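You operate a simulated robot arm through the tools that you are given. There is no shell and no other tool.

The job below is to be done with a simulated two-armed robot. You get a single attempt, and the scene is never put back.

Task
Pack the gold parts tin with 2 nuts and 2 washers and put its lid on.
Fine: from the hopper, the nuts first, then the washers, dial set for each; teal slide back out; nothing else in it, nothing spilt. Where these are worked on the way, their far stop is far enough and under half their travel is too little: teal slide.
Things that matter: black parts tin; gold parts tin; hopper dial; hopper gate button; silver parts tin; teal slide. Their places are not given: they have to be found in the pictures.

Only the result counts: the job must be done as asked and must still hold three seconds after the hand-in. Knocking over, shifting, dropping, spilling or breaking anything else fails it. Lids that push on must go on centred and level and be pressed home; caps that screw on are set level and turned clockwise until they are tight.

Robot
Two 7-joint arms with two-finger parallel grippers on one trunk that stands fixed in place. Base frame: the origin is at the foot of the trunk, x ahead of it, y to its left, z up; the work surface is at about z = 860. Lengths are in mm, angles in rad, forces in N, time in s.
The left shoulder is at [50, 209, 1171], the right one opposite. With the tool pointing down near the work surface each hand reaches from about 280 to 920 mm from the base axis, measured 20 degrees to its own side. Payload 4.4 kg a hand.
The TCP of each hand is the grasp point between the finger pads, 23 mm short of the fingertips. In the tool frame z runs along the fingers and y along their closing line. The gripper opens to 94 mm. The fingers are 38 mm wide and 10 mm thick; the gripper's body (54 by 96 mm) begins 39 mm behind the TCP.
Orientation is that of the tool frame in the base frame, as [roll, pitch, yaw] about the fixed x, y, z axes, in that order (R = Rz(yaw) Ry(pitch) Rx(roll)). With the fingers straight down and closing along the base's y, the tool's x points along the base's -x, its y along +y and its z along -z.

Tools
- The arms move only by the tool play_rows. It takes "left_steps", "right_steps" or both (then of equal length, played together; a hand with none holds still); each is a list of rows, each a list of 7 numbers: the shift along the base's x, y, z in mm, then the turn, a rotation vector about the base's x, y, z in rad, then the opening, from 0 (shut) to 1 (fully open). In form: [[tx, ty, tz, ax, ay, az, hand], ...]. A call has 1 to 20 rows; each row is the pose to reach, as a shift and turn from the pose commanded when the call began. Rows are played at 5 a second. More than 50 mm and 0.15 rad between two rows, or a gripper value outside its range, and nothing of the call is played. Where a pose cannot be reached the arm comes as near as it can. A force on the tool above 40 N (or 10 N above the force at the start of the call, whichever is more), or a blocked arm, ends the call early, and 0.2 s more pass. The fingers move at their own pace (about 108 mm/s each) and stop on an object; they squeeze with about 43 N. The grip force told is the motor's: it shows also when the fingers shut on nothing. Time passes only in rows, and 0.2 s behind the last, so rows that repeat a pose let the fingers close. It gives the time, the measured TCP pose, the force on the tool (base axes), the opening and the grip force at its end, in the units of the frame above (readings bear some noise), with the torque about the TCP (base axes, N m) and any sound that the robot's microphone picked up.
- Cameras (640 x 400 px; columns grow to the right, rows downward): "scene" is now at [158.9, 11.7, 1362.7]; the picture's right is [0.27, -0.96, 0.00], its down [-0.41, -0.11, -0.91] and it looks along [0.87, 0.24, -0.43] (base axes); focal length 276 px, centre (320, 200). "left" rides on the left gripper at [86, -16, -74] in its tool frame; the picture's right is [0.18, 0.98, 0.00], its down [-0.58, 0.11, -0.81] and it looks along [-0.79, 0.15, 0.59] (tool axes); focal length 243 px, centre (320, 200). "right" rides on the right gripper at [86, 16, -74] in its tool frame; the picture's right is [-0.18, 0.98, 0.00], its down [-0.58, -0.11, -0.81] and it looks along [-0.79, -0.15, 0.59] (tool axes); focal length 243 px, centre (320, 200).
- camera(camera): a new picture of that camera. The clock stands still meanwhile.
- move_column(by): slides the trunk up (or, below 0, down) by that many mm; the arms and the scene camera ride with it, the base frame stays. It gives what a move gives, with no picture.
- aim_head(pan, tilt): turns the head with the scene camera to pan (to the left, within 1.396 rad either way) and tilt (down, from -0.506 to 1.204), counted from straight ahead of the robot. It gives what a move gives.
- point_at(camera, pixels): for up to 12 pixels [column, row] of the newest picture of that camera ("zoom" is the newest enlarged one), the place [x, y, z] in the base frame of the surface seen there, good to about 3 mm, but the place of the scene camera against the robot may be out by one fixed shift of up to 18 mm in any direction. The clock stands still meanwhile.
- close_up(camera, box): a new picture of the part [left, top, right, bottom] of that camera's present view, enlarged. The clock stands still meanwhile.
- close_job(): hands the job in; it is judged then, once.

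Unless the task says otherwise, let go and move clear before handing in.

The tools are called after ">>>" by a JSON object that holds its "method" and its "body". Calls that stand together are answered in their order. play_rows: Moves the arms, as the interface text tells. Its arguments: {"type":"object","properties":{"left_steps":{"type":"array"},"right_steps":{"type":"array"}},"required":[]} The other tools are called the same way: move_column (by) slides the trunk up or down; aim_head (pan, tilt) turns the head that bears the scene camera; camera (camera) takes a picture; point_at (camera, pixels) gives the place of the surface under pixels of a picture; close_up (camera, box) takes an enlarged picture of a part of a camera's view; close_job () hands the job in.

At the start:

```text
time: 0.0
left_tcp_pos: [507.7, 477.8, 1198.9]
left_ee_rot: [-3.14, 0.0, -3.14]
left_ft_force: [-0.2, 0.3, 0.2]
left_torque: [-0.02, 0.03, 0.01]
left_finger_gap: 94.2
left_grasp_force: 0.1
right_tcp_pos: [621.3, -72.2, 1273.0]
right_ee_rot: [-3.141, 0.0, 3.141]
right_ft_force: [0.7, 0.3, -0.5]
right_torque: [-0.02, 0.01, 0.02]
right_finger_gap: 94.0
right_grasp_force: 0.1
trunk travel left (down, up): [-250.0, 313.0]
head pan, tilt: [0.274, 0.44]
```

scene: 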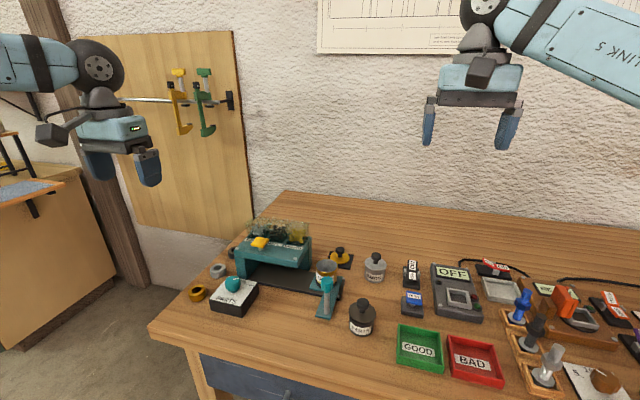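
right: 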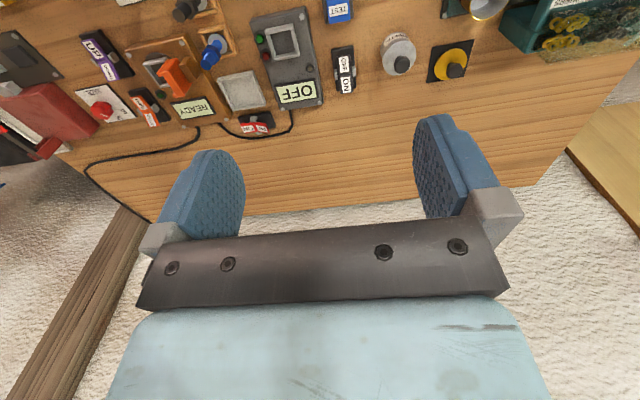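
left: 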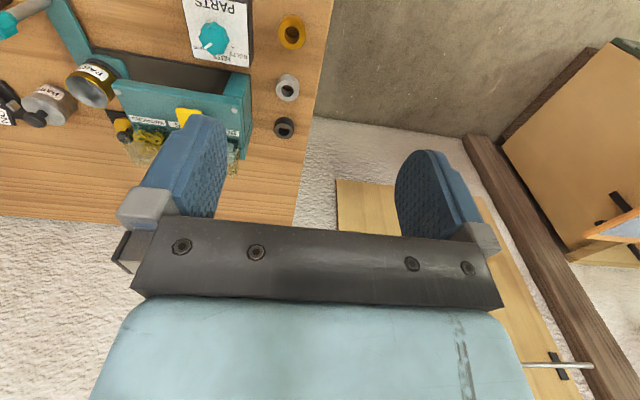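

The scene shows the teal hopper around pixels (275,250), with the dial box at (233,293) and tins near (326,272), (375,265) and (361,317). I'll take close-ups before moving anything.

>>> {"method": "close_up", "body": {"camera": "scene", "box": [180, 200, 420, 350]}}

>>> {"method": "close_up", "body": {"camera": "left", "box": [0, 0, 330, 206]}}

```text
2.67 times, centred on (300, 275) of scene
```

zoom: 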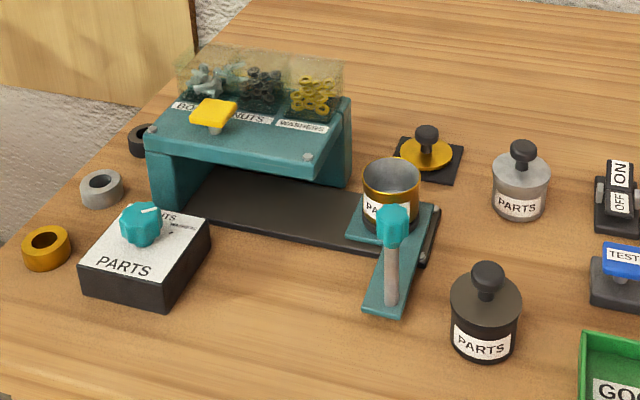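

```text
1.94 times, centred on (165, 103) of left
```

zoom: 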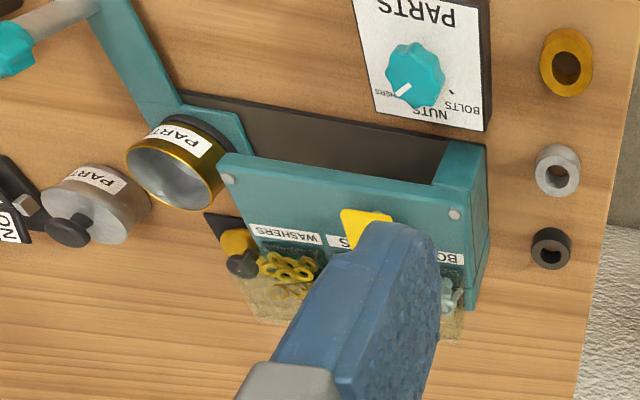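

The gold tin is open and sits on the teal slide's plate, its lid is on a black pad behind it, and the dial box has Bolts/Nuts/Washers marks. I'll turn the head towards the hopper for a better view.

>>> {"method": "aim_head", "body": {"pan": 0.5, "tilt": 0.65}}

>>> {"method": "camera", "body": {"camera": "scene"}}

>>> {"method": "close_up", "body": {"camera": "scene", "box": [200, 140, 440, 290]}}

```text
time: 0.8
left_tcp_pos: [505.4, 477.9, 1198.3]
left_ee_rot: [3.14, 0.0, -3.141]
left_ft_force: [0.2, 0.0, 0.3]
left_torque: [-0.04, 0.0, 0.0]
left_finger_gap: 93.9
left_grasp_force: 0.1
right_tcp_pos: [621.8, -72.1, 1273.2]
right_ee_rot: [3.141, 0.0, -3.141]
right_ft_force: [-0.8, 0.3, -0.2]
right_torque: [-0.02, 0.02, -0.01]
right_finger_gap: 93.8
right_grasp_force: 0.0
trunk travel left (down, up): [-250.0, 313.0]
head pan, tilt: [0.499, 0.649]
```

```text
taken
```

scene: 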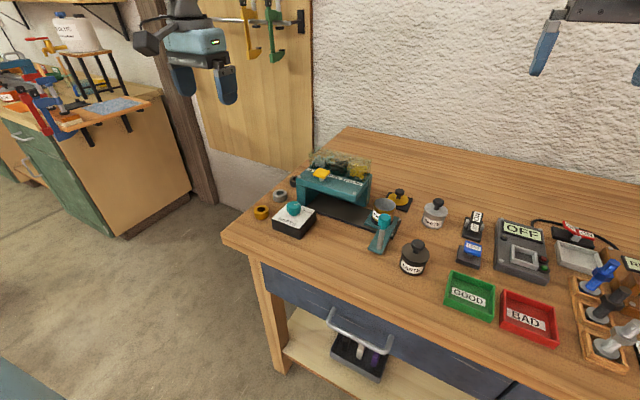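

```text
2.67 times, centred on (320, 215) of scene
```

zoom: 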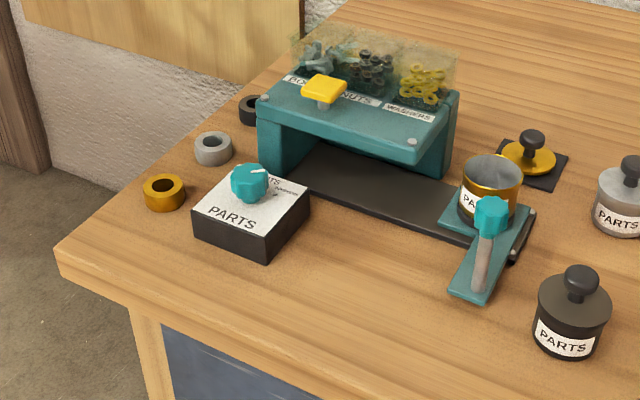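

>>> {"method": "close_up", "body": {"camera": "scene", "box": [264, 190, 328, 230]}}

>>> {"method": "close_up", "body": {"camera": "left", "box": [60, 0, 300, 150]}}

>>> {"method": "close_up", "body": {"camera": "scene", "box": [290, 140, 418, 220]}}

```text
10.00 times, centred on (296, 210) of scene
```

zoom: 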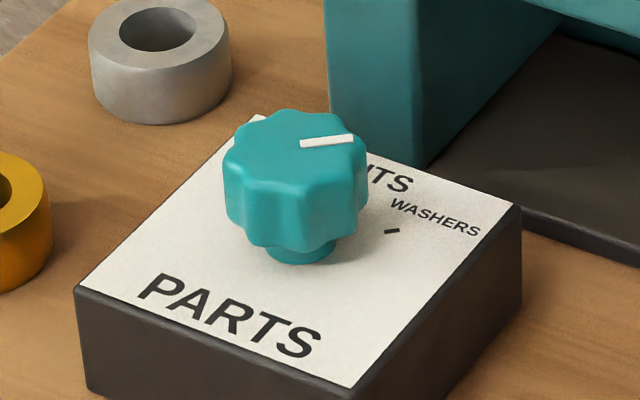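

```text
2.67 times, centred on (180, 75) of left
```

zoom: 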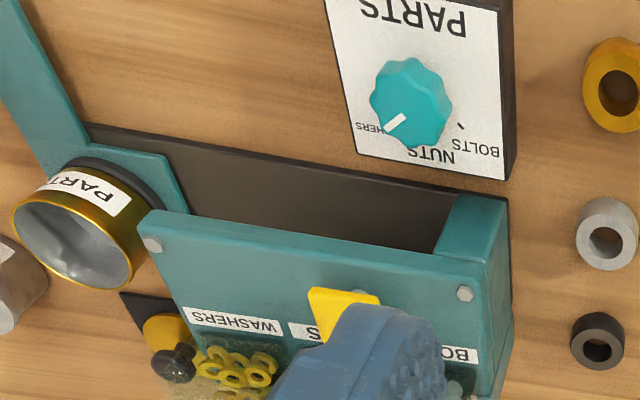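

```text
5.00 times, centred on (354, 180) of scene
```

zoom: 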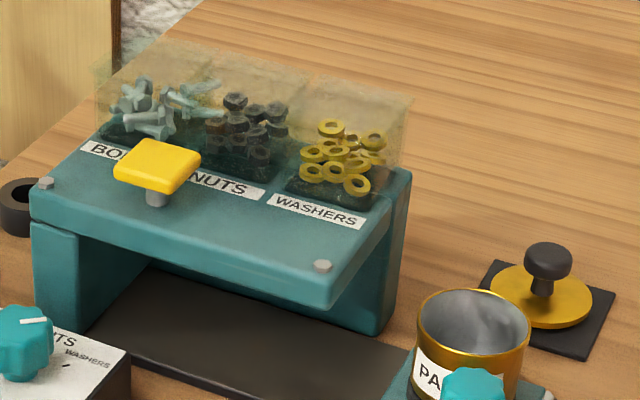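

I'll locate the main features, using the left wrist camera since only the scene camera's place may be shifted. For that I need fresh pictures from both.

>>> {"method": "camera", "body": {"camera": "left"}}

>>> {"method": "point_at", "body": {"camera": "left", "pixels": [[215, 38], [285, 88], [292, 33], [283, 128], [90, 85], [30, 10], [188, 118], [125, 83], [240, 100], [122, 130], [50, 103], [10, 22]]}}

>>> {"method": "point_at", "body": {"camera": "scene", "pixels": [[294, 208], [279, 196], [261, 212], [293, 181], [385, 206], [384, 222], [322, 173], [400, 192], [434, 205], [413, 250], [377, 245], [355, 193]]}}

```text
taken
```

left: 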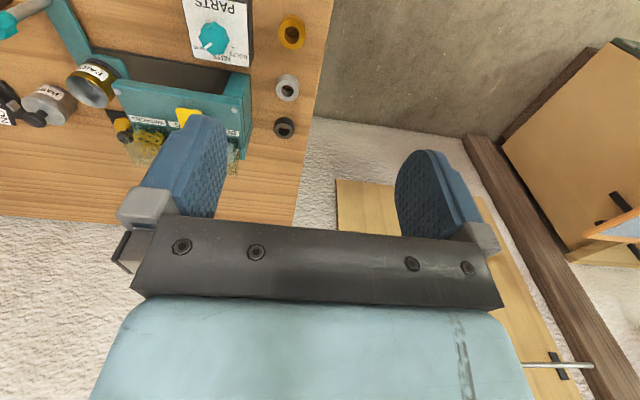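

```text
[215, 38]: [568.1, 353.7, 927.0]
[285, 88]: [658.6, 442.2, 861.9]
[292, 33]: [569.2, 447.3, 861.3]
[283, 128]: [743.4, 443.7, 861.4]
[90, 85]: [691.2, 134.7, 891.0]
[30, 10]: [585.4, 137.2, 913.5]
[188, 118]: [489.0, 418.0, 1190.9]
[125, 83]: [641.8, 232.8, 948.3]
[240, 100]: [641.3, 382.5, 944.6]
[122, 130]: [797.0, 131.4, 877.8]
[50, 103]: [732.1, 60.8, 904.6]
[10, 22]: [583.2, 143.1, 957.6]
```

```text
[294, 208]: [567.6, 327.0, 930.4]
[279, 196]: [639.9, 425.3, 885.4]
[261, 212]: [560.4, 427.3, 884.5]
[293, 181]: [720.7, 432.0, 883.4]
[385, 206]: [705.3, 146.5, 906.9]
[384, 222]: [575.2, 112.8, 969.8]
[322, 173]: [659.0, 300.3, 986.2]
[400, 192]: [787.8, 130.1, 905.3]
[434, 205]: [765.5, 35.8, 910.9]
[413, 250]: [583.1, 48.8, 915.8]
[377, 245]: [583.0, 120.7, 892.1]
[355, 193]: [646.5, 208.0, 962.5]
```

The left wrist camera puts the dial near (568,350), the tin near (691,135) and the lid near (797,131). I'll move the left hand sideways for a steeper look at the dial and hopper.

>>> {"method": "play_rows", "body": {"left_steps": [[0, -40, -10, 0, 0, 0, 1], [0, -80, -20, 0, 0, 0, 1], [0, -120, -30, 0, 0, 0, 1], [0, -150, -40, 0, 0, 0, 1], [0, -150, -40, 0, 0, 0, 1]]}}

>>> {"method": "camera", "body": {"camera": "left"}}

```text
time: 1.9
left_tcp_pos: [504.3, 329.2, 1158.0]
left_ee_rot: [-3.141, 0.0, -3.139]
left_ft_force: [-0.5, 0.8, -0.4]
left_torque: [-0.03, -0.01, 0.01]
left_finger_gap: 93.8
left_grasp_force: 0.1
right_tcp_pos: [620.5, -71.7, 1273.4]
right_ee_rot: [3.141, 0.0, 3.14]
right_ft_force: [-0.4, 0.7, 0.1]
right_torque: [0.01, 0.01, 0.01]
right_finger_gap: 94.0
right_grasp_force: 0.1
trunk travel left (down, up): [-250.0, 313.0]
head pan, tilt: [0.499, 0.649]
```

```text
taken
```

left: 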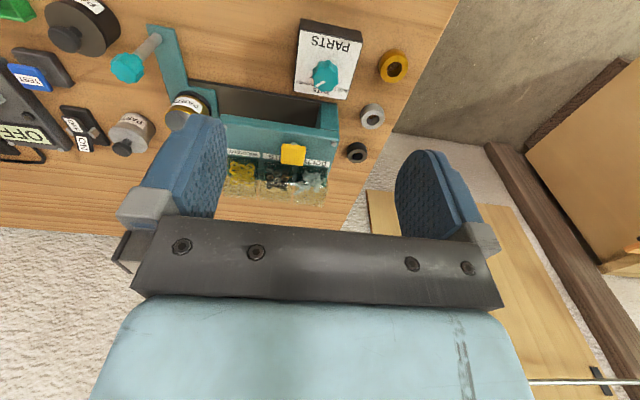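

Now the dial (325,75), hopper and tin can be seen. I'll enlarge the dial and hopper area.

>>> {"method": "close_up", "body": {"camera": "left", "box": [280, 15, 380, 78]}}

>>> {"method": "close_up", "body": {"camera": "left", "box": [270, 15, 400, 96]}}

>>> {"method": "close_up", "body": {"camera": "left", "box": [100, 10, 360, 172]}}

```text
6.35 times, centred on (330, 46) of left
```

zoom: 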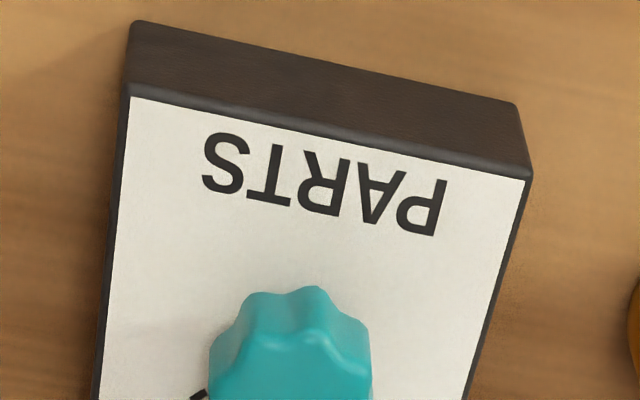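

```text
4.92 times, centred on (335, 56) of left
```

zoom: 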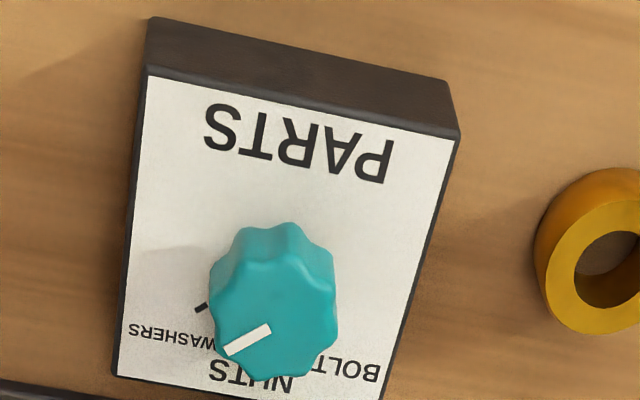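

```text
2.46 times, centred on (230, 91) of left
```

zoom: 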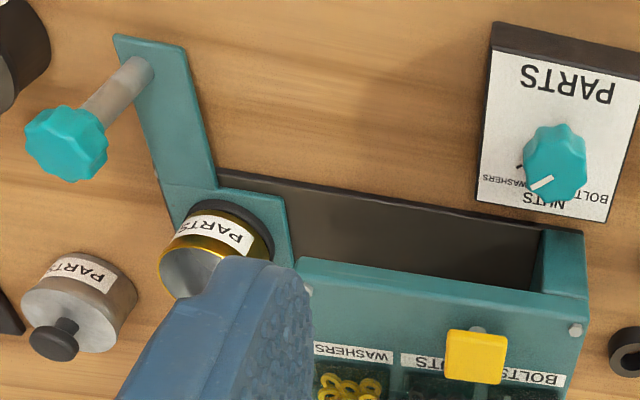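

I'll measure the dial, its tick marks, the slide handle, button, tin and track in this zoom picture.

>>> {"method": "point_at", "body": {"camera": "zoom", "pixels": [[494, 52], [637, 88], [478, 200], [605, 220], [556, 170], [533, 188], [551, 177], [519, 167], [475, 345], [475, 375], [445, 355], [505, 365]]}}

>>> {"method": "point_at", "body": {"camera": "zoom", "pixels": [[65, 140], [45, 150], [105, 130], [125, 100], [150, 70], [116, 37], [185, 50], [190, 260], [300, 262], [586, 235], [308, 290], [575, 330]]}}

>>> {"method": "point_at", "body": {"camera": "zoom", "pixels": [[225, 172], [540, 235], [290, 245], [200, 285], [175, 235], [270, 240], [400, 240], [560, 300], [165, 200], [285, 200], [350, 300], [340, 380]]}}

```text
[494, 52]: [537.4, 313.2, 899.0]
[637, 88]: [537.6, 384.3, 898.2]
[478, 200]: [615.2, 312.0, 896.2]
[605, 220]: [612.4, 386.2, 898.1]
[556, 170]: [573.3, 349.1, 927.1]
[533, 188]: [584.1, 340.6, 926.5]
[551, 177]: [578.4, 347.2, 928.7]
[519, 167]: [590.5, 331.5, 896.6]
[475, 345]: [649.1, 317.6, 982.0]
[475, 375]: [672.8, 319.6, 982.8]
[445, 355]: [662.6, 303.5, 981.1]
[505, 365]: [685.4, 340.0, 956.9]
```

```text
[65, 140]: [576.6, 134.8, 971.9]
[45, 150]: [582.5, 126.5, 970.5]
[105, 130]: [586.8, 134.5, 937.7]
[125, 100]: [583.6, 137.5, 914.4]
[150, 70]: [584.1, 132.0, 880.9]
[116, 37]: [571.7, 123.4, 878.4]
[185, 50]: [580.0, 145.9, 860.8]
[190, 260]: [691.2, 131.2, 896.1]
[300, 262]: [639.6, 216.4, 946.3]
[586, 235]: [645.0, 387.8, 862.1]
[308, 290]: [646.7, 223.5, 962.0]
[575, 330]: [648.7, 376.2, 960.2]
```

```text
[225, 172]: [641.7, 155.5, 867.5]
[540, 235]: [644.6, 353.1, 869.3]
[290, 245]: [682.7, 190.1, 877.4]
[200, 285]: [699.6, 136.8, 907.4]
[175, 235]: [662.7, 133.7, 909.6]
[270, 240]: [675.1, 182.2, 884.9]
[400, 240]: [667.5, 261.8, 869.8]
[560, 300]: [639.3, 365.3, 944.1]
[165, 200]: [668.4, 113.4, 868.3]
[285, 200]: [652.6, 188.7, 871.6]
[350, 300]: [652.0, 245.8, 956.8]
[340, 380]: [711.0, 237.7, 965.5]
```

The dial box's top is x 537–613, y 312–386 at z≈898, and the knob is near (574,349). The pointer is at about -48°, on the washers mark. I'll move the camera nearly over the dial to see its other marks.

>>> {"method": "play_rows", "body": {"left_steps": [[30, 8, -30, 0, 0, 0, 1], [60, 16, -60, 0, 0, 0, 1], [81, 20, -78, 0, 0, 0, 1], [81, 20, -78, 0, 0, 0, 1]]}}

>>> {"method": "camera", "body": {"camera": "left"}}

>>> {"method": "close_up", "body": {"camera": "left", "box": [260, 0, 380, 75]}}

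```text
time: 3.0
left_tcp_pos: [588.8, 347.1, 1079.9]
left_ee_rot: [3.141, 0.003, -3.141]
left_ft_force: [0.7, -0.5, -0.6]
left_torque: [-0.01, -0.03, 0.03]
left_finger_gap: 93.7
left_grasp_force: 0.0
right_tcp_pos: [621.7, -72.7, 1273.7]
right_ee_rot: [-3.142, 0.0, 3.141]
right_ft_force: [0.3, -0.3, -0.3]
right_torque: [-0.02, 0.03, -0.05]
right_finger_gap: 94.0
right_grasp_force: 0.0
trunk travel left (down, up): [-250.0, 313.0]
head pan, tilt: [0.499, 0.649]
```

```text
taken
```

left: 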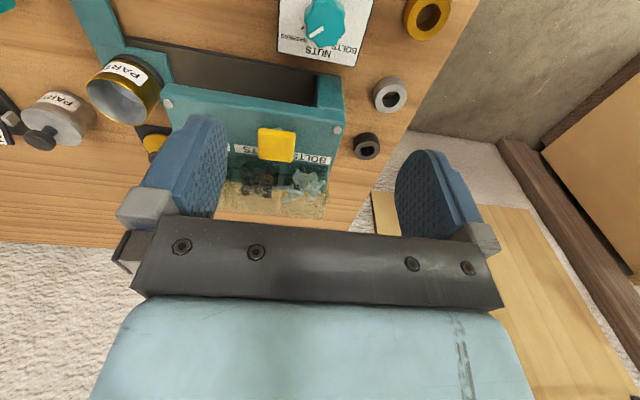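

```text
5.33 times, centred on (320, 38) of left
```

zoom: 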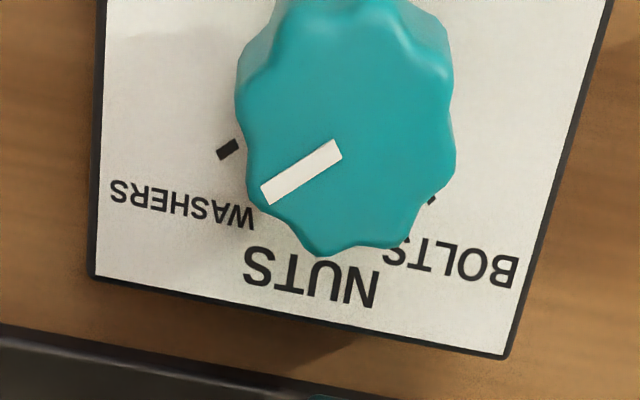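

>>> {"method": "point_at", "body": {"camera": "zoom", "pixels": [[226, 150], [432, 200], [406, 240], [270, 197], [338, 147], [355, 100], [248, 110], [445, 100], [320, 240], [500, 350], [97, 272], [182, 205]]}}

>>> {"method": "point_at", "body": {"camera": "zoom", "pixels": [[310, 275], [455, 260], [290, 30], [440, 30], [260, 160], [440, 160], [405, 225], [280, 230], [350, 70], [350, 20], [236, 142], [218, 156]]}}

```text
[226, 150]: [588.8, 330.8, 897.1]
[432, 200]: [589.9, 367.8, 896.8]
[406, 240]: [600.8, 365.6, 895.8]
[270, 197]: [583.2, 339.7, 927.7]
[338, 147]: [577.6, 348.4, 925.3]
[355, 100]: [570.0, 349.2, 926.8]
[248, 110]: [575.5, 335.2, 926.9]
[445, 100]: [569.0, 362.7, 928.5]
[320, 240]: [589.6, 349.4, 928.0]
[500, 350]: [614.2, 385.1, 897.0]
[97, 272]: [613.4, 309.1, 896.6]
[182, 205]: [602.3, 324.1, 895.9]
```

```text
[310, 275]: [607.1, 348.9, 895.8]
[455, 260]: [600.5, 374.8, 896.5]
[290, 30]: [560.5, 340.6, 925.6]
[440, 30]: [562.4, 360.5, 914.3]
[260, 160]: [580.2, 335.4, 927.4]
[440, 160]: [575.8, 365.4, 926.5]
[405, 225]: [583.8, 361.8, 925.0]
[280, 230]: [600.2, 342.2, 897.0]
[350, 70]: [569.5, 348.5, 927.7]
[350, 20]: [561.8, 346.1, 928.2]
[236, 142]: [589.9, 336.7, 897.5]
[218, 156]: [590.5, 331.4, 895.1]
```

The washers mark is at (589.5,332.5) and bolts at (590,368), so nuts should lie straight ahead of the knob centre, about (573,350). The pointer is on washers now and needs about +0.8 rad. I'll measure the button and bins, then lower the left hand over the dial.

>>> {"method": "close_up", "body": {"camera": "left", "box": [200, 100, 360, 200]}}

>>> {"method": "point_at", "body": {"camera": "left", "pixels": [[262, 130], [295, 133], [262, 155], [292, 160], [276, 145], [330, 185], [325, 210], [240, 205], [310, 165], [338, 128], [330, 160], [345, 95]]}}

>>> {"method": "play_rows", "body": {"left_steps": [[-7, 1, -40, 0, 0, 0, 0.6], [-14, 2, -80, 0, 0, 0, 0.6], [-14, 2, -100, 0, 0, 0, 0.6], [-14, 2, -100, 0, 0, 0, 0.6]]}}

>>> {"method": "camera", "body": {"camera": "left"}}

>>> {"method": "close_up", "body": {"camera": "scene", "box": [240, 140, 400, 240]}}

```text
4.00 times, centred on (280, 150) of left
```

zoom: 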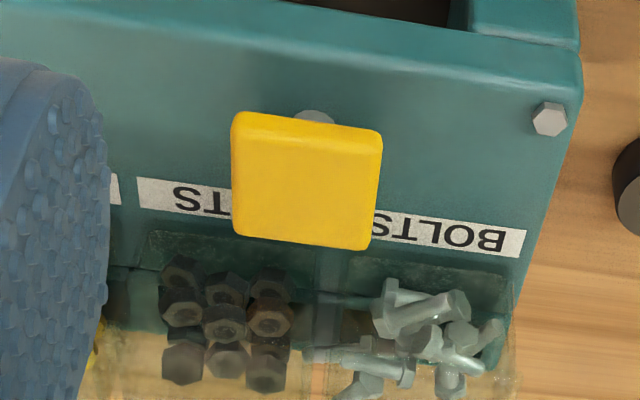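

```text
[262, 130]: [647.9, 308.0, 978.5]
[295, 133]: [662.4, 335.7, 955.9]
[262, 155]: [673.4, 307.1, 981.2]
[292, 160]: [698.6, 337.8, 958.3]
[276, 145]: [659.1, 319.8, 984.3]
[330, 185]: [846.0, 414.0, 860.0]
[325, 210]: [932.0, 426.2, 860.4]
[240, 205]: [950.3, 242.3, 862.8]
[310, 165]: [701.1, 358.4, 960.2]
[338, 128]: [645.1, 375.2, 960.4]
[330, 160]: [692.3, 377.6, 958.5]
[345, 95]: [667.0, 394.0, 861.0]
```

```text
time: 4.0
left_tcp_pos: [575.2, 350.9, 978.4]
left_ee_rot: [-3.141, 0.0, -3.141]
left_ft_force: [0.3, -0.6, -0.2]
left_torque: [-0.02, 0.04, -0.03]
left_finger_gap: 56.5
left_grasp_force: 0.1
right_tcp_pos: [621.4, -73.2, 1273.8]
right_ee_rot: [-3.141, 0.0, -3.141]
right_ft_force: [-0.1, 0.9, 0.8]
right_torque: [0.04, 0.01, -0.01]
right_finger_gap: 93.8
right_grasp_force: 0.0
trunk travel left (down, up): [-250.0, 313.0]
head pan, tilt: [0.499, 0.649]
```

```text
taken
```

left: 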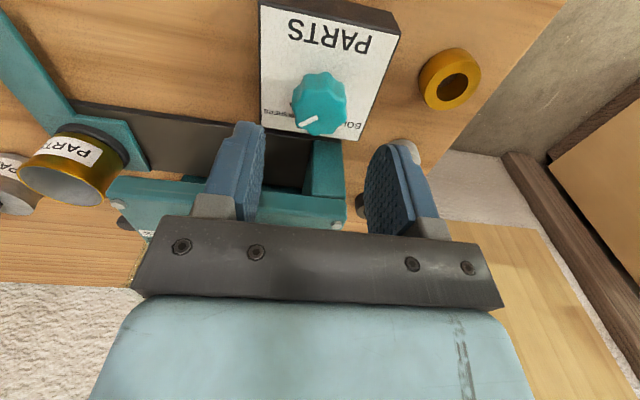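

```text
4.00 times, centred on (320, 190) of scene
```

zoom: 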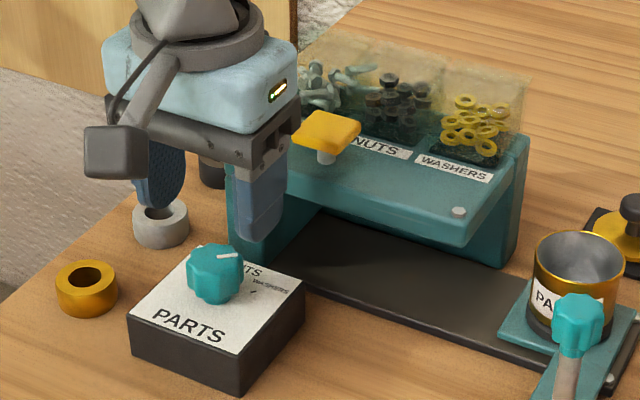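

The fingers at columns 235 and 390 straddle the knob at (320,105). I'll check its centre against the TCP axis before going down.

>>> {"method": "close_up", "body": {"camera": "left", "box": [240, 50, 400, 150]}}

>>> {"method": "point_at", "body": {"camera": "zoom", "pixels": [[320, 200], [240, 210], [410, 200], [310, 310], [330, 140], [250, 280], [320, 240], [390, 300], [260, 290], [400, 180], [320, 100], [330, 330]]}}

```text
4.00 times, centred on (320, 100) of left
```

zoom: 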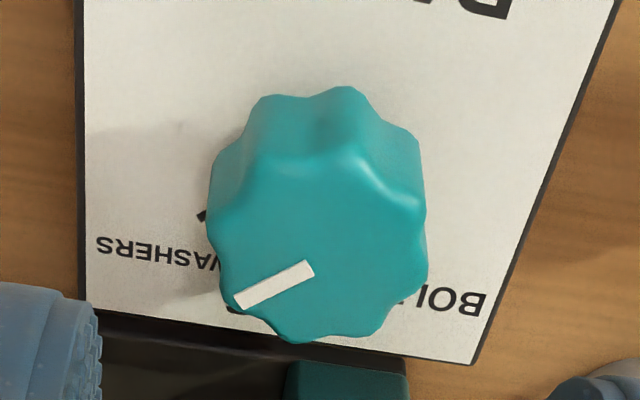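

```text
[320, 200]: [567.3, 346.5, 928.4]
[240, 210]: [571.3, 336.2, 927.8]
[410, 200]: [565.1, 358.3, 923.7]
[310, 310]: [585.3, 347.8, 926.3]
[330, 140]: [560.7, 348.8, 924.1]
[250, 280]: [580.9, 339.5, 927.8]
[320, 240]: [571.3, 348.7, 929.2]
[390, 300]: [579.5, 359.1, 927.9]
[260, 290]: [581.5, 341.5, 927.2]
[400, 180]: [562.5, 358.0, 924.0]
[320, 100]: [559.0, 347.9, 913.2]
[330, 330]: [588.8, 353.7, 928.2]
```

The knob's centre measures (573.5,349.5) with its top at z≈928, which matches the TCP. I'll descend so the fingertips are at about 904, just above the face, and close.

>>> {"method": "play_rows", "body": {"left_steps": [[0, 0, -30, 0, 0, 0, 0.6], [0, 0, -53, 0, 0, 0, 0.6], [0, 0, -53, 0, 0, 0, 0.6], [0, 0, -53, 0, 0, 0, 0.3], [0, 0, -53, 0, 0, 0, 0.15], [0, 0, -53, 0, 0, 0, 0.15]]}}

>>> {"method": "camera", "body": {"camera": "left"}}

```text
time: 5.3
left_tcp_pos: [575.6, 349.6, 927.4]
left_ee_rot: [-3.141, -0.002, 3.141]
left_ft_force: [-1.3, -0.6, -0.1]
left_torque: [-0.02, -0.32, 0.01]
left_finger_gap: 32.2
left_grasp_force: 45.1
right_tcp_pos: [621.5, -73.1, 1272.3]
right_ee_rot: [3.142, 0.001, -3.14]
right_ft_force: [0.4, -0.3, -0.2]
right_torque: [0.0, 0.01, 0.0]
right_finger_gap: 94.0
right_grasp_force: 0.0
trunk travel left (down, up): [-250.0, 313.0]
head pan, tilt: [0.499, 0.649]
```

```text
taken
```

left: 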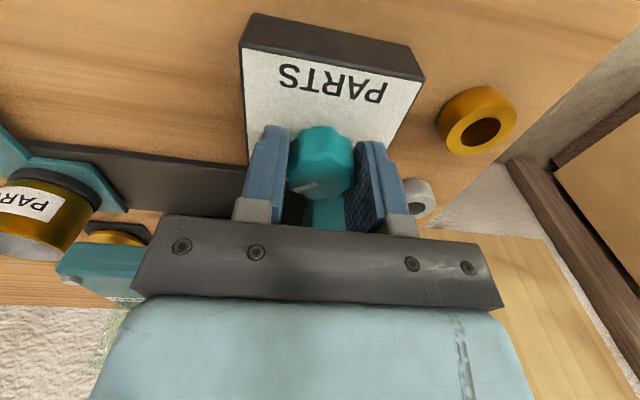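

The knob is held at a 32.2 mm gap with 45 N. I'll turn it +0.8 rad about z in small steps, anticlockwise towards nuts.

>>> {"method": "play_rows", "body": {"left_steps": [[0, 0, 0, 0, 0, 0.1, 0.15], [0, 0, 0, 0, 0, 0.2, 0.15], [0, 0, 0, 0, 0, 0.3, 0.15], [0, 0, 0, 0, 0, 0.4, 0.15], [0, 0, 0, 0, 0, 0.5, 0.15], [0, 0, 0, 0, 0, 0.6, 0.15], [0, 0, 0, 0, 0, 0.7, 0.15], [0, 0, 0, 0, 0, 0.8, 0.15], [0, 0, 0, 0, 0, 0.8, 0.15]]}}

>>> {"method": "close_up", "body": {"camera": "scene", "box": [248, 170, 344, 230]}}

>>> {"method": "camera", "body": {"camera": "left"}}

```text
time: 7.3
left_tcp_pos: [575.3, 350.8, 925.9]
left_ee_rot: [3.141, 0.0, -2.339]
left_ft_force: [26.0, 6.1, 0.0]
left_torque: [0.19, -0.58, 0.04]
left_finger_gap: 32.4
left_grasp_force: 45.1
right_tcp_pos: [624.2, -71.6, 1270.8]
right_ee_rot: [3.141, -0.004, -3.141]
right_ft_force: [-0.2, 0.0, 0.5]
right_torque: [0.04, 0.03, -0.02]
right_finger_gap: 93.9
right_grasp_force: 0.1
trunk travel left (down, up): [-250.0, 313.0]
head pan, tilt: [0.499, 0.649]
```

```text
6.67 times, centred on (296, 200) of scene
```

zoom: 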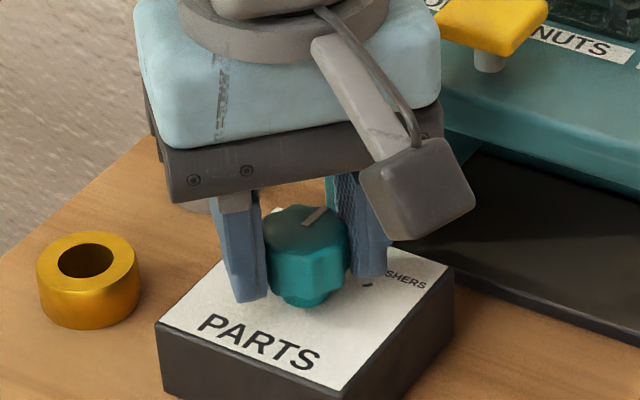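

```text
taken
```

left: 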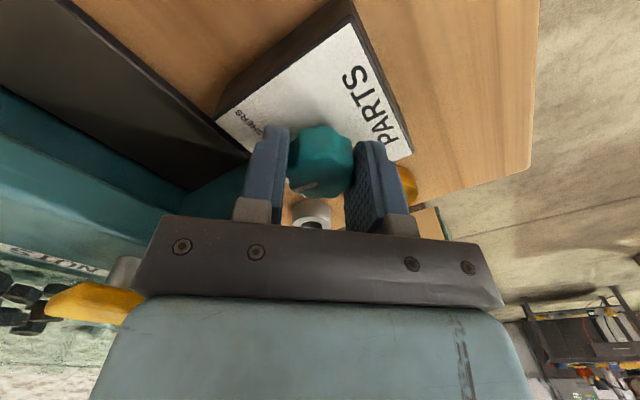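

The pointer kept its place in the grip, so the knob turned with the hand. Next I open, lift clear, turn the hand back and check the pointer.

>>> {"method": "play_rows", "body": {"left_steps": [[0, 0, 0, 0, 0, 0.8, 0.4], [0, 0, 0, 0, 0, 0.8, 0.6], [0, 0, 20, 0, 0, 0.8, 0.6], [0, 0, 60, 0, 0, 0.8, 0.6], [0, 0, 100, 0, 0, 0.7, 0.6], [0, 0, 100, 0, 0, 0.56, 0.6], [0, 0, 100, 0, 0, 0.42, 0.6], [0, 0, 100, 0, 0, 0.28, 0.6], [0, 0, 100, 0, 0, 0.14, 0.6], [0, 0, 100, 0, 0, 0, 0.6], [0, 0, 140, 0, 0, 0, 0.6], [0, 0, 140, 0, 0, 0, 0.6]]}}

>>> {"method": "camera", "body": {"camera": "left"}}

>>> {"method": "close_up", "body": {"camera": "left", "box": [240, 0, 400, 100]}}

>>> {"method": "close_up", "body": {"camera": "scene", "box": [264, 190, 328, 230]}}

```text
refused: row 1 steps farther than a row can; nothing moved
```

```text
taken
```

left: 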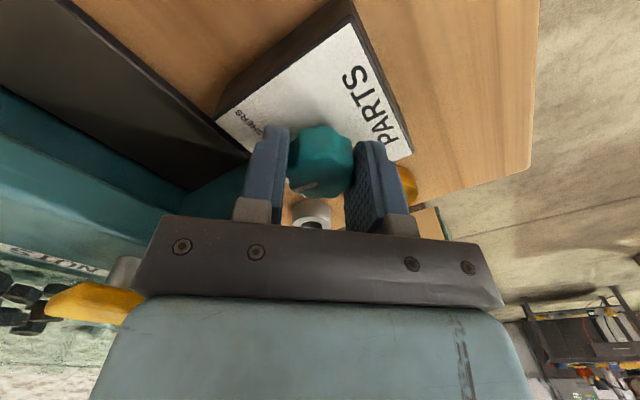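

```text
4.00 times, centred on (320, 50) of left
```

zoom: 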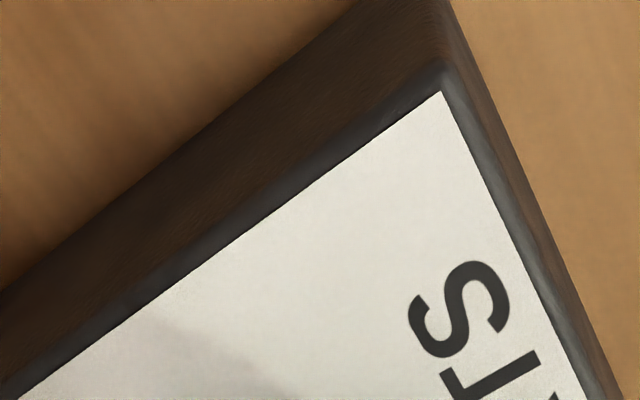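

```text
10.00 times, centred on (296, 210) of scene
```

zoom: 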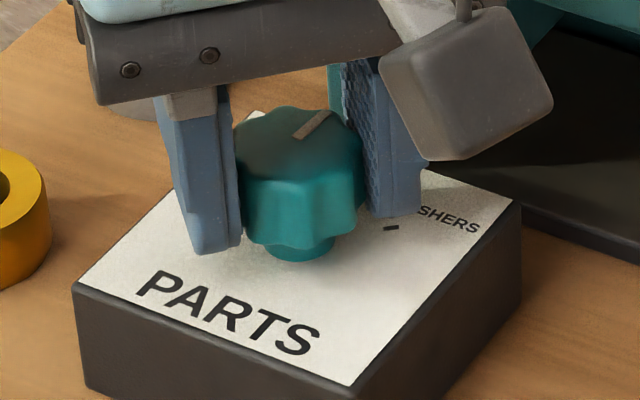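

That call was refused because turns count from the pose at the start of the call, so I must begin at 0 and end at -0.8. I'll send it again with that fixed.

>>> {"method": "play_rows", "body": {"left_steps": [[0, 0, 0, 0, 0, 0, 0.4], [0, 0, 0, 0, 0, 0, 0.6], [0, 0, 20, 0, 0, 0, 0.6], [0, 0, 60, 0, 0, 0, 0.6], [0, 0, 100, 0, 0, -0.12, 0.6], [0, 0, 100, 0, 0, -0.26, 0.6], [0, 0, 100, 0, 0, -0.4, 0.6], [0, 0, 100, 0, 0, -0.54, 0.6], [0, 0, 100, 0, 0, -0.68, 0.6], [0, 0, 120, 0, 0, -0.8, 0.6], [0, 0, 140, 0, 0, -0.8, 0.6], [0, 0, 140, 0, 0, -0.8, 0.6]]}}

>>> {"method": "camera", "body": {"camera": "left"}}

>>> {"method": "close_up", "body": {"camera": "left", "box": [240, 0, 400, 100]}}

>>> {"method": "close_up", "body": {"camera": "scene", "box": [264, 190, 328, 230]}}

```text
time: 9.9
left_tcp_pos: [572.7, 350.6, 1066.5]
left_ee_rot: [3.139, 0.0, -3.141]
left_ft_force: [-0.3, 0.3, 0.4]
left_torque: [0.02, 0.0, 0.03]
left_finger_gap: 56.6
left_grasp_force: 0.1
right_tcp_pos: [621.8, -72.2, 1272.2]
right_ee_rot: [-3.141, 0.002, -3.141]
right_ft_force: [0.0, -0.6, -0.8]
right_torque: [0.0, -0.04, -0.02]
right_finger_gap: 94.0
right_grasp_force: 0.0
trunk travel left (down, up): [-250.0, 313.0]
head pan, tilt: [0.499, 0.649]
```

```text
taken
```

left: 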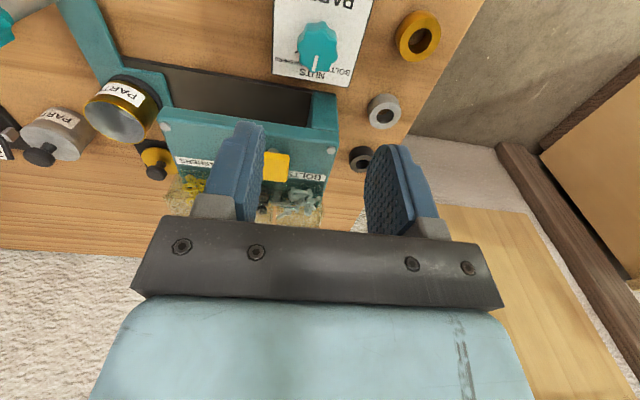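

```text
4.00 times, centred on (320, 50) of left
```

zoom: 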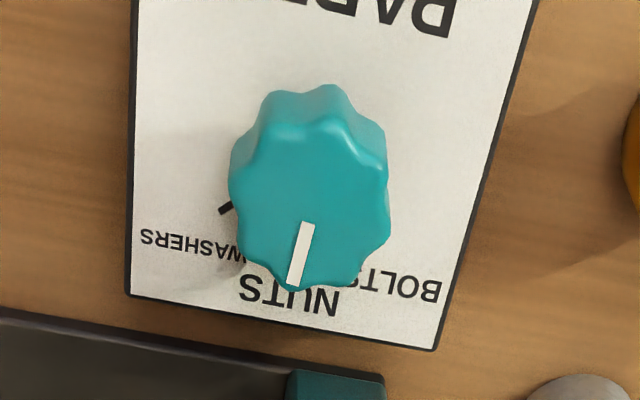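

```text
10.00 times, centred on (296, 210) of scene
```

zoom: 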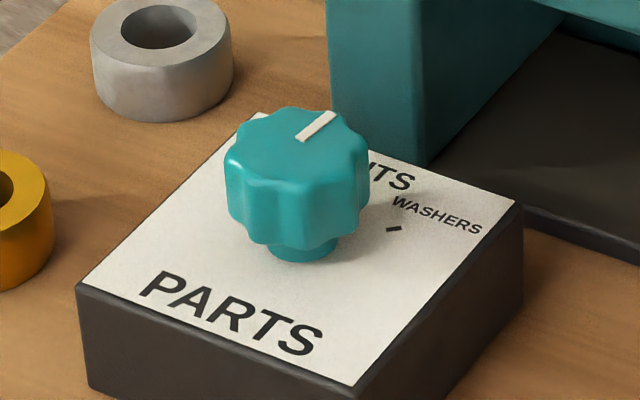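

The pointer now reads towards NUTS, perhaps 3° short. I'll enlarge it further to judge that properly.

>>> {"method": "close_up", "body": {"camera": "left", "box": [260, 10, 372, 80]}}

>>> {"method": "point_at", "body": {"camera": "zoom", "pixels": [[330, 350], [350, 260], [80, 375], [505, 395], [340, 150], [230, 200], [430, 260], [160, 275], [340, 300], [440, 180], [260, 300], [385, 375]]}}

```text
5.71 times, centred on (316, 45) of left
```

zoom: 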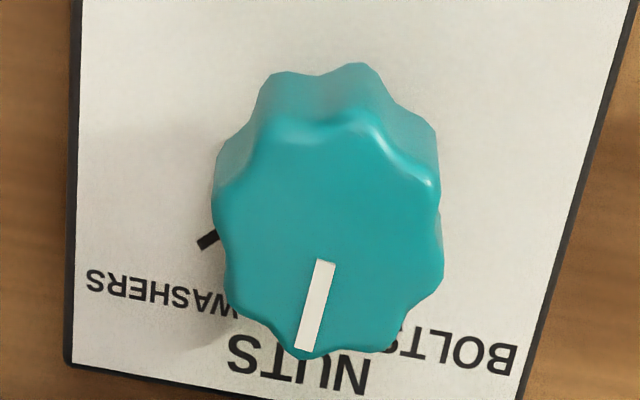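

```text
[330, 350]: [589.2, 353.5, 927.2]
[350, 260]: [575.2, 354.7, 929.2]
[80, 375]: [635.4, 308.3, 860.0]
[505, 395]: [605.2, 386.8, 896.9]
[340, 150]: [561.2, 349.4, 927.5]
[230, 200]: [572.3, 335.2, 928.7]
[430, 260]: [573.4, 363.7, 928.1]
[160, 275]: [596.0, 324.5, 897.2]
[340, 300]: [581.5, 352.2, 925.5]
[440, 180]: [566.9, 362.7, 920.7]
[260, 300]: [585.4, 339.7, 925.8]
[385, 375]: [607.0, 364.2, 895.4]
```

The pointer is about 4° short of straight ahead, towards washers. I'll grip the knob again, nudge it +0.09 rad, release and check.

>>> {"method": "play_rows", "body": {"left_steps": [[0, 0, -45, 0, 0, 0, 0.6], [0, 0, -90, 0, 0, 0, 0.6], [0, 0, -120, 0, 0, 0, 0.6], [0, 0, -140, 0, 0, 0, 0.6], [0, 0, -140, 0, 0, 0, 0.15], [0, 0, -140, 0, 0, 0, 0.15], [0, 0, -140, 0, 0, 0.045, 0.15], [0, 0, -140, 0, 0, 0.09, 0.15], [0, 0, -140, 0, 0, 0.09, 0.15], [0, 0, -140, 0, 0, 0.09, 0.5], [0, 0, -140, 0, 0, 0.09, 0.6], [0, 0, -110, 0, 0, 0.09, 0.6], [0, 0, -70, 0, 0, 0, 0.6], [0, 0, -30, 0, 0, 0, 0.6], [0, 0, 0, 0, 0, 0, 0.6], [0, 0, 0, 0, 0, 0, 0.6]]}}

>>> {"method": "close_up", "body": {"camera": "left", "box": [260, 10, 372, 80]}}

>>> {"method": "close_up", "body": {"camera": "scene", "box": [264, 190, 328, 230]}}

```text
time: 13.3
left_tcp_pos: [573.9, 349.2, 1067.9]
left_ee_rot: [3.141, 0.0, 3.141]
left_ft_force: [-0.4, 0.3, 0.7]
left_torque: [0.03, -0.01, 0.01]
left_finger_gap: 56.4
left_grasp_force: 0.0
right_tcp_pos: [623.0, -71.9, 1273.4]
right_ee_rot: [-3.14, -0.001, -3.141]
right_ft_force: [0.0, 0.2, 0.3]
right_torque: [0.01, -0.01, -0.01]
right_finger_gap: 93.9
right_grasp_force: 0.0
trunk travel left (down, up): [-250.0, 313.0]
head pan, tilt: [0.499, 0.649]
```

```text
5.71 times, centred on (316, 45) of left
```

zoom: 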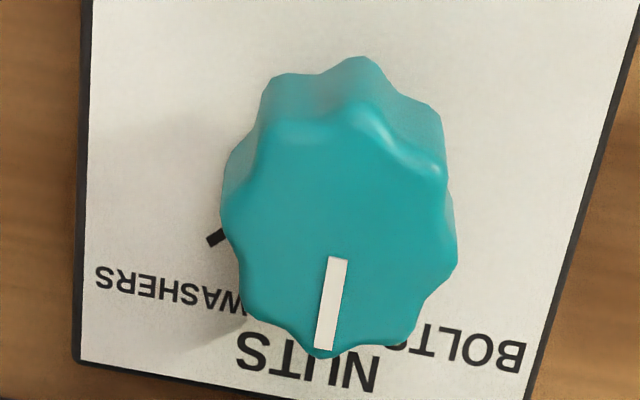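

```text
10.00 times, centred on (296, 210) of scene
```

zoom: 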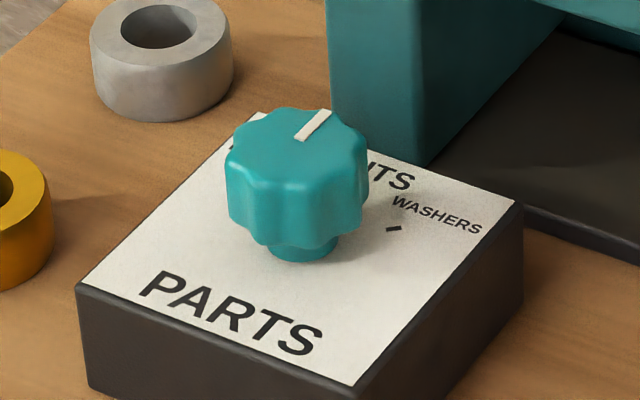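

The pointer now lies parallel to the box sides, straight on NUTS. Next I'll move the left hand across to look at the slide handle and tin.

>>> {"method": "play_rows", "body": {"left_steps": [[0, -45, 0, 0, 0, 0, 0.7], [0, -90, 0, 0, 0, 0, 0.7], [0, -135, 0, 0, 0, 0, 0.7], [0, -180, 0, 0, 0, 0, 0.7], [5, -215, 0, 0, 0, 0, 0.7], [5, -215, 0, 0, 0, 0, 0.7]]}}

>>> {"method": "camera", "body": {"camera": "left"}}

>>> {"method": "close_up", "body": {"camera": "left", "box": [200, 0, 520, 200]}}

```text
time: 14.8
left_tcp_pos: [570.5, 152.9, 1072.4]
left_ee_rot: [-3.141, 0.001, -3.14]
left_ft_force: [-0.4, -0.3, 0.3]
left_torque: [-0.02, 0.03, -0.03]
left_finger_gap: 65.5
left_grasp_force: 0.0
left hand out of reach, approached as far as the arm can: row 5, 6
right_tcp_pos: [622.5, -73.3, 1271.9]
right_ee_rot: [3.139, 0.002, 3.141]
right_ft_force: [0.0, -0.4, -0.4]
right_torque: [0.03, 0.01, -0.04]
right_finger_gap: 93.9
right_grasp_force: 0.1
trunk travel left (down, up): [-250.0, 313.0]
head pan, tilt: [0.499, 0.649]
```

```text
taken
```

left: 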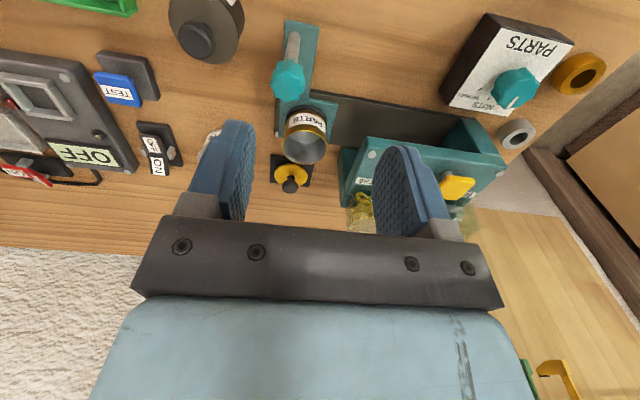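

```text
2.00 times, centred on (360, 100) of left
```

zoom: 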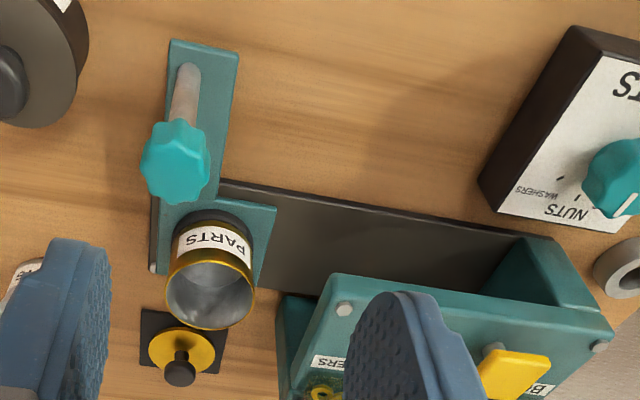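

The left arm stopped short at y≈153 because it was out of reach there. I'll measure the handle, tin and lid from this picture before trying a lower height.

>>> {"method": "point_at", "body": {"camera": "zoom", "pixels": [[175, 165], [150, 170], [207, 160], [178, 195], [185, 125], [190, 75], [176, 42], [238, 55], [215, 190], [160, 230], [275, 210], [265, 275]]}}

>>> {"method": "point_at", "body": {"camera": "zoom", "pixels": [[210, 325], [170, 290], [250, 285], [215, 250], [210, 265], [180, 375], [180, 340], [150, 345], [210, 345], [150, 310], [225, 375], [210, 300]]}}

```text
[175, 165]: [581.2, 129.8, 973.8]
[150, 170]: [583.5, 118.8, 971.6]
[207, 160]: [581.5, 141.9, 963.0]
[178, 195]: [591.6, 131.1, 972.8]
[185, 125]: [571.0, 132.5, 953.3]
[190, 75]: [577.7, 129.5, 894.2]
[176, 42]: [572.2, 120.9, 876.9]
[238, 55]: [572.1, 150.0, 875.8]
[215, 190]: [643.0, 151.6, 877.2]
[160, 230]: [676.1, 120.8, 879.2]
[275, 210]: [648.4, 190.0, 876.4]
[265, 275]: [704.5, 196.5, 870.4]
```

```text
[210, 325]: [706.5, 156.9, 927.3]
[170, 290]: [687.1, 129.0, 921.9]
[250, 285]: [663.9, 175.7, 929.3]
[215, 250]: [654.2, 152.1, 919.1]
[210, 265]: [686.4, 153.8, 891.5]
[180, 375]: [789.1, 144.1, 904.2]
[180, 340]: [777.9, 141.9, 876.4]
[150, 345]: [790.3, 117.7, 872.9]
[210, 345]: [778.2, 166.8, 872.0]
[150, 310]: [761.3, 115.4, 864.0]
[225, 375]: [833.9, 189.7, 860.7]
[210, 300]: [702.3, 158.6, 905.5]
```

The handle knob is centred near (582,131) with its top at z≈973. I'll try whether the left hand reaches there at a lower height, starting from a raised position that clears everything.

>>> {"method": "play_rows", "body": {"left_steps": [[0, 15, -20, 0, 0, 0, 0.7], [0, 10, -40, 0, 0, 0, 0.7], [0, 5, -50, 0, 0, 0, 0.7], [0, 0, -50, 0, 0, 0, 0.7], [0, 0, -50, 0, 0, 0, 0.7]]}}

```text
time: 15.9
left_tcp_pos: [564.4, 162.3, 1025.3]
left_ee_rot: [-3.141, 0.0, -3.141]
left_ft_force: [0.1, -0.2, -0.3]
left_torque: [0.01, 0.02, -0.02]
left_finger_gap: 66.0
left_grasp_force: 0.1
left hand out of reach, approached as far as the arm can: row 3, 4, 5
right_tcp_pos: [621.0, -72.1, 1272.4]
right_ee_rot: [-3.14, 0.002, 3.141]
right_ft_force: [-0.4, -1.1, 0.3]
right_torque: [-0.01, 0.01, 0.02]
right_finger_gap: 93.6
right_grasp_force: 0.1
trunk travel left (down, up): [-250.0, 313.0]
head pan, tilt: [0.499, 0.649]
```

Going lower made the reach worse (y≈162 at z≈1025), so a joint limit is holding the arm. I'll test whether turning the hand clockwise lets it go farther inward.

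>>> {"method": "play_rows", "body": {"left_steps": [[0, 0, 0, 0, 0, -0.12, 0.7], [0, 0, 0, 0, 0, -0.24, 0.7], [0, 0, 0, 0, 0, -0.36, 0.7], [5, -10, 0, 0, 0, -0.4, 0.7], [10, -30, 0, 0, 0, -0.4, 0.7], [10, -30, 0, 0, 0, -0.4, 0.7]]}}

```text
time: 17.4
left_tcp_pos: [562.4, 160.6, 1029.5]
left_ee_rot: [3.141, 0.0, 2.741]
left_ft_force: [0.3, 1.1, 0.4]
left_torque: [-0.01, 0.01, -0.01]
left_finger_gap: 65.6
left_grasp_force: 0.1
left hand out of reach, approached as far as the arm can: row 4, 5, 6
right_tcp_pos: [622.1, -72.7, 1273.5]
right_ee_rot: [-3.141, 0.001, 3.14]
right_ft_force: [-0.6, 0.3, -0.5]
right_torque: [-0.01, 0.0, -0.03]
right_finger_gap: 94.0
right_grasp_force: 0.0
trunk travel left (down, up): [-250.0, 313.0]
head pan, tilt: [0.499, 0.649]
```

The limit holds whatever the hand's yaw, while the right hand reaches farther inward at greater height. So lowering the trunk should help: I'll raise the left hand, straighten its yaw and draw the right hand aside first.

>>> {"method": "play_rows", "body": {"left_steps": [[0, 0, 40, 0, 0, 0.1, 0.7], [0, 10, 80, 0, 0, 0.2, 0.7], [0, 20, 120, 0, 0, 0.3, 0.7], [0, 30, 160, 0, 0, 0.4, 0.7], [0, 40, 190, 0, 0, 0.4, 0.7], [0, 40, 190, 0, 0, 0.4, 0.7]], "right_steps": [[0, -40, 0, 0, 0, 0, 0.5], [0, -80, 0, 0, 0, 0, 0.5], [0, -120, 0, 0, 0, 0, 0.5], [0, -160, 0, 0, 0, 0, 0.5], [0, -160, 0, 0, 0, 0, 0.5], [0, -160, 0, 0, 0, 0, 0.5]]}}

```text
time: 18.8
left_tcp_pos: [563.9, 200.3, 1223.5]
left_ee_rot: [3.141, 0.0, -3.139]
left_ft_force: [-0.8, 0.0, -0.7]
left_torque: [-0.03, 0.04, 0.01]
left_finger_gap: 65.7
left_grasp_force: 0.1
right_tcp_pos: [622.2, -233.9, 1272.4]
right_ee_rot: [-3.14, 0.001, -3.14]
right_ft_force: [-0.1, -1.1, -0.9]
right_torque: [0.0, 0.0, -0.01]
right_finger_gap: 47.1
right_grasp_force: 0.0
trunk travel left (down, up): [-250.0, 313.0]
head pan, tilt: [0.499, 0.649]
```

Both hands are clear, with the left at z≈1223 and the right at y≈-234. I'll lower the trunk by 150.

>>> {"method": "move_column", "body": {"by": -150}}

>>> {"method": "camera", "body": {"camera": "scene"}}

>>> {"method": "camera", "body": {"camera": "left"}}

```text
time: 20.5
left_tcp_pos: [563.5, 202.5, 1072.5]
left_ee_rot: [-3.141, -0.001, 3.14]
left_ft_force: [0.0, 0.1, 0.8]
left_torque: [0.0, -0.03, -0.01]
left_finger_gap: 65.7
left_grasp_force: 0.1
right_tcp_pos: [620.9, -232.7, 1123.7]
right_ee_rot: [3.141, 0.0, 3.141]
right_ft_force: [-0.5, -0.4, 0.3]
right_torque: [0.0, 0.0, 0.0]
right_finger_gap: 47.1
right_grasp_force: 0.0
trunk travel left (down, up): [-100.0, 463.0]
head pan, tilt: [0.499, 0.649]
```

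```text
taken
```

scene: 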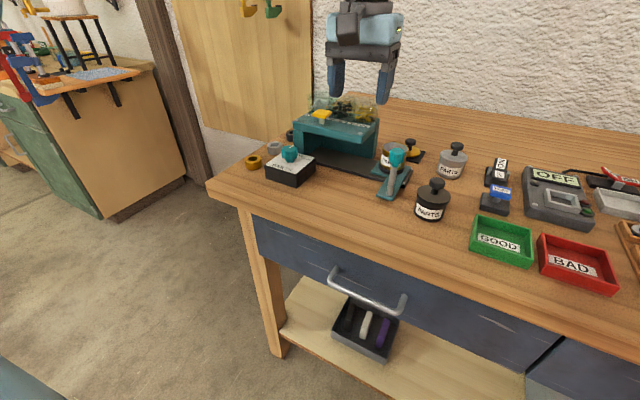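

```text
taken
```

left: 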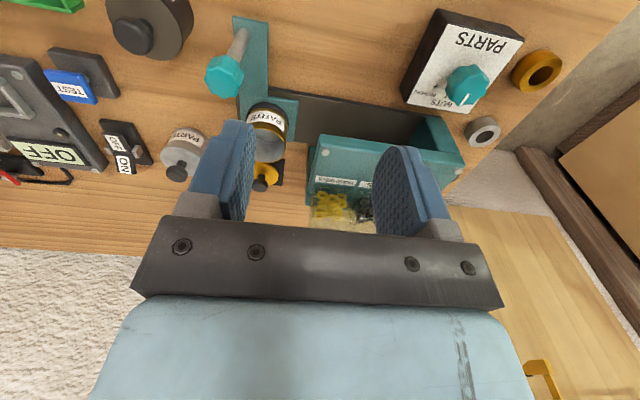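

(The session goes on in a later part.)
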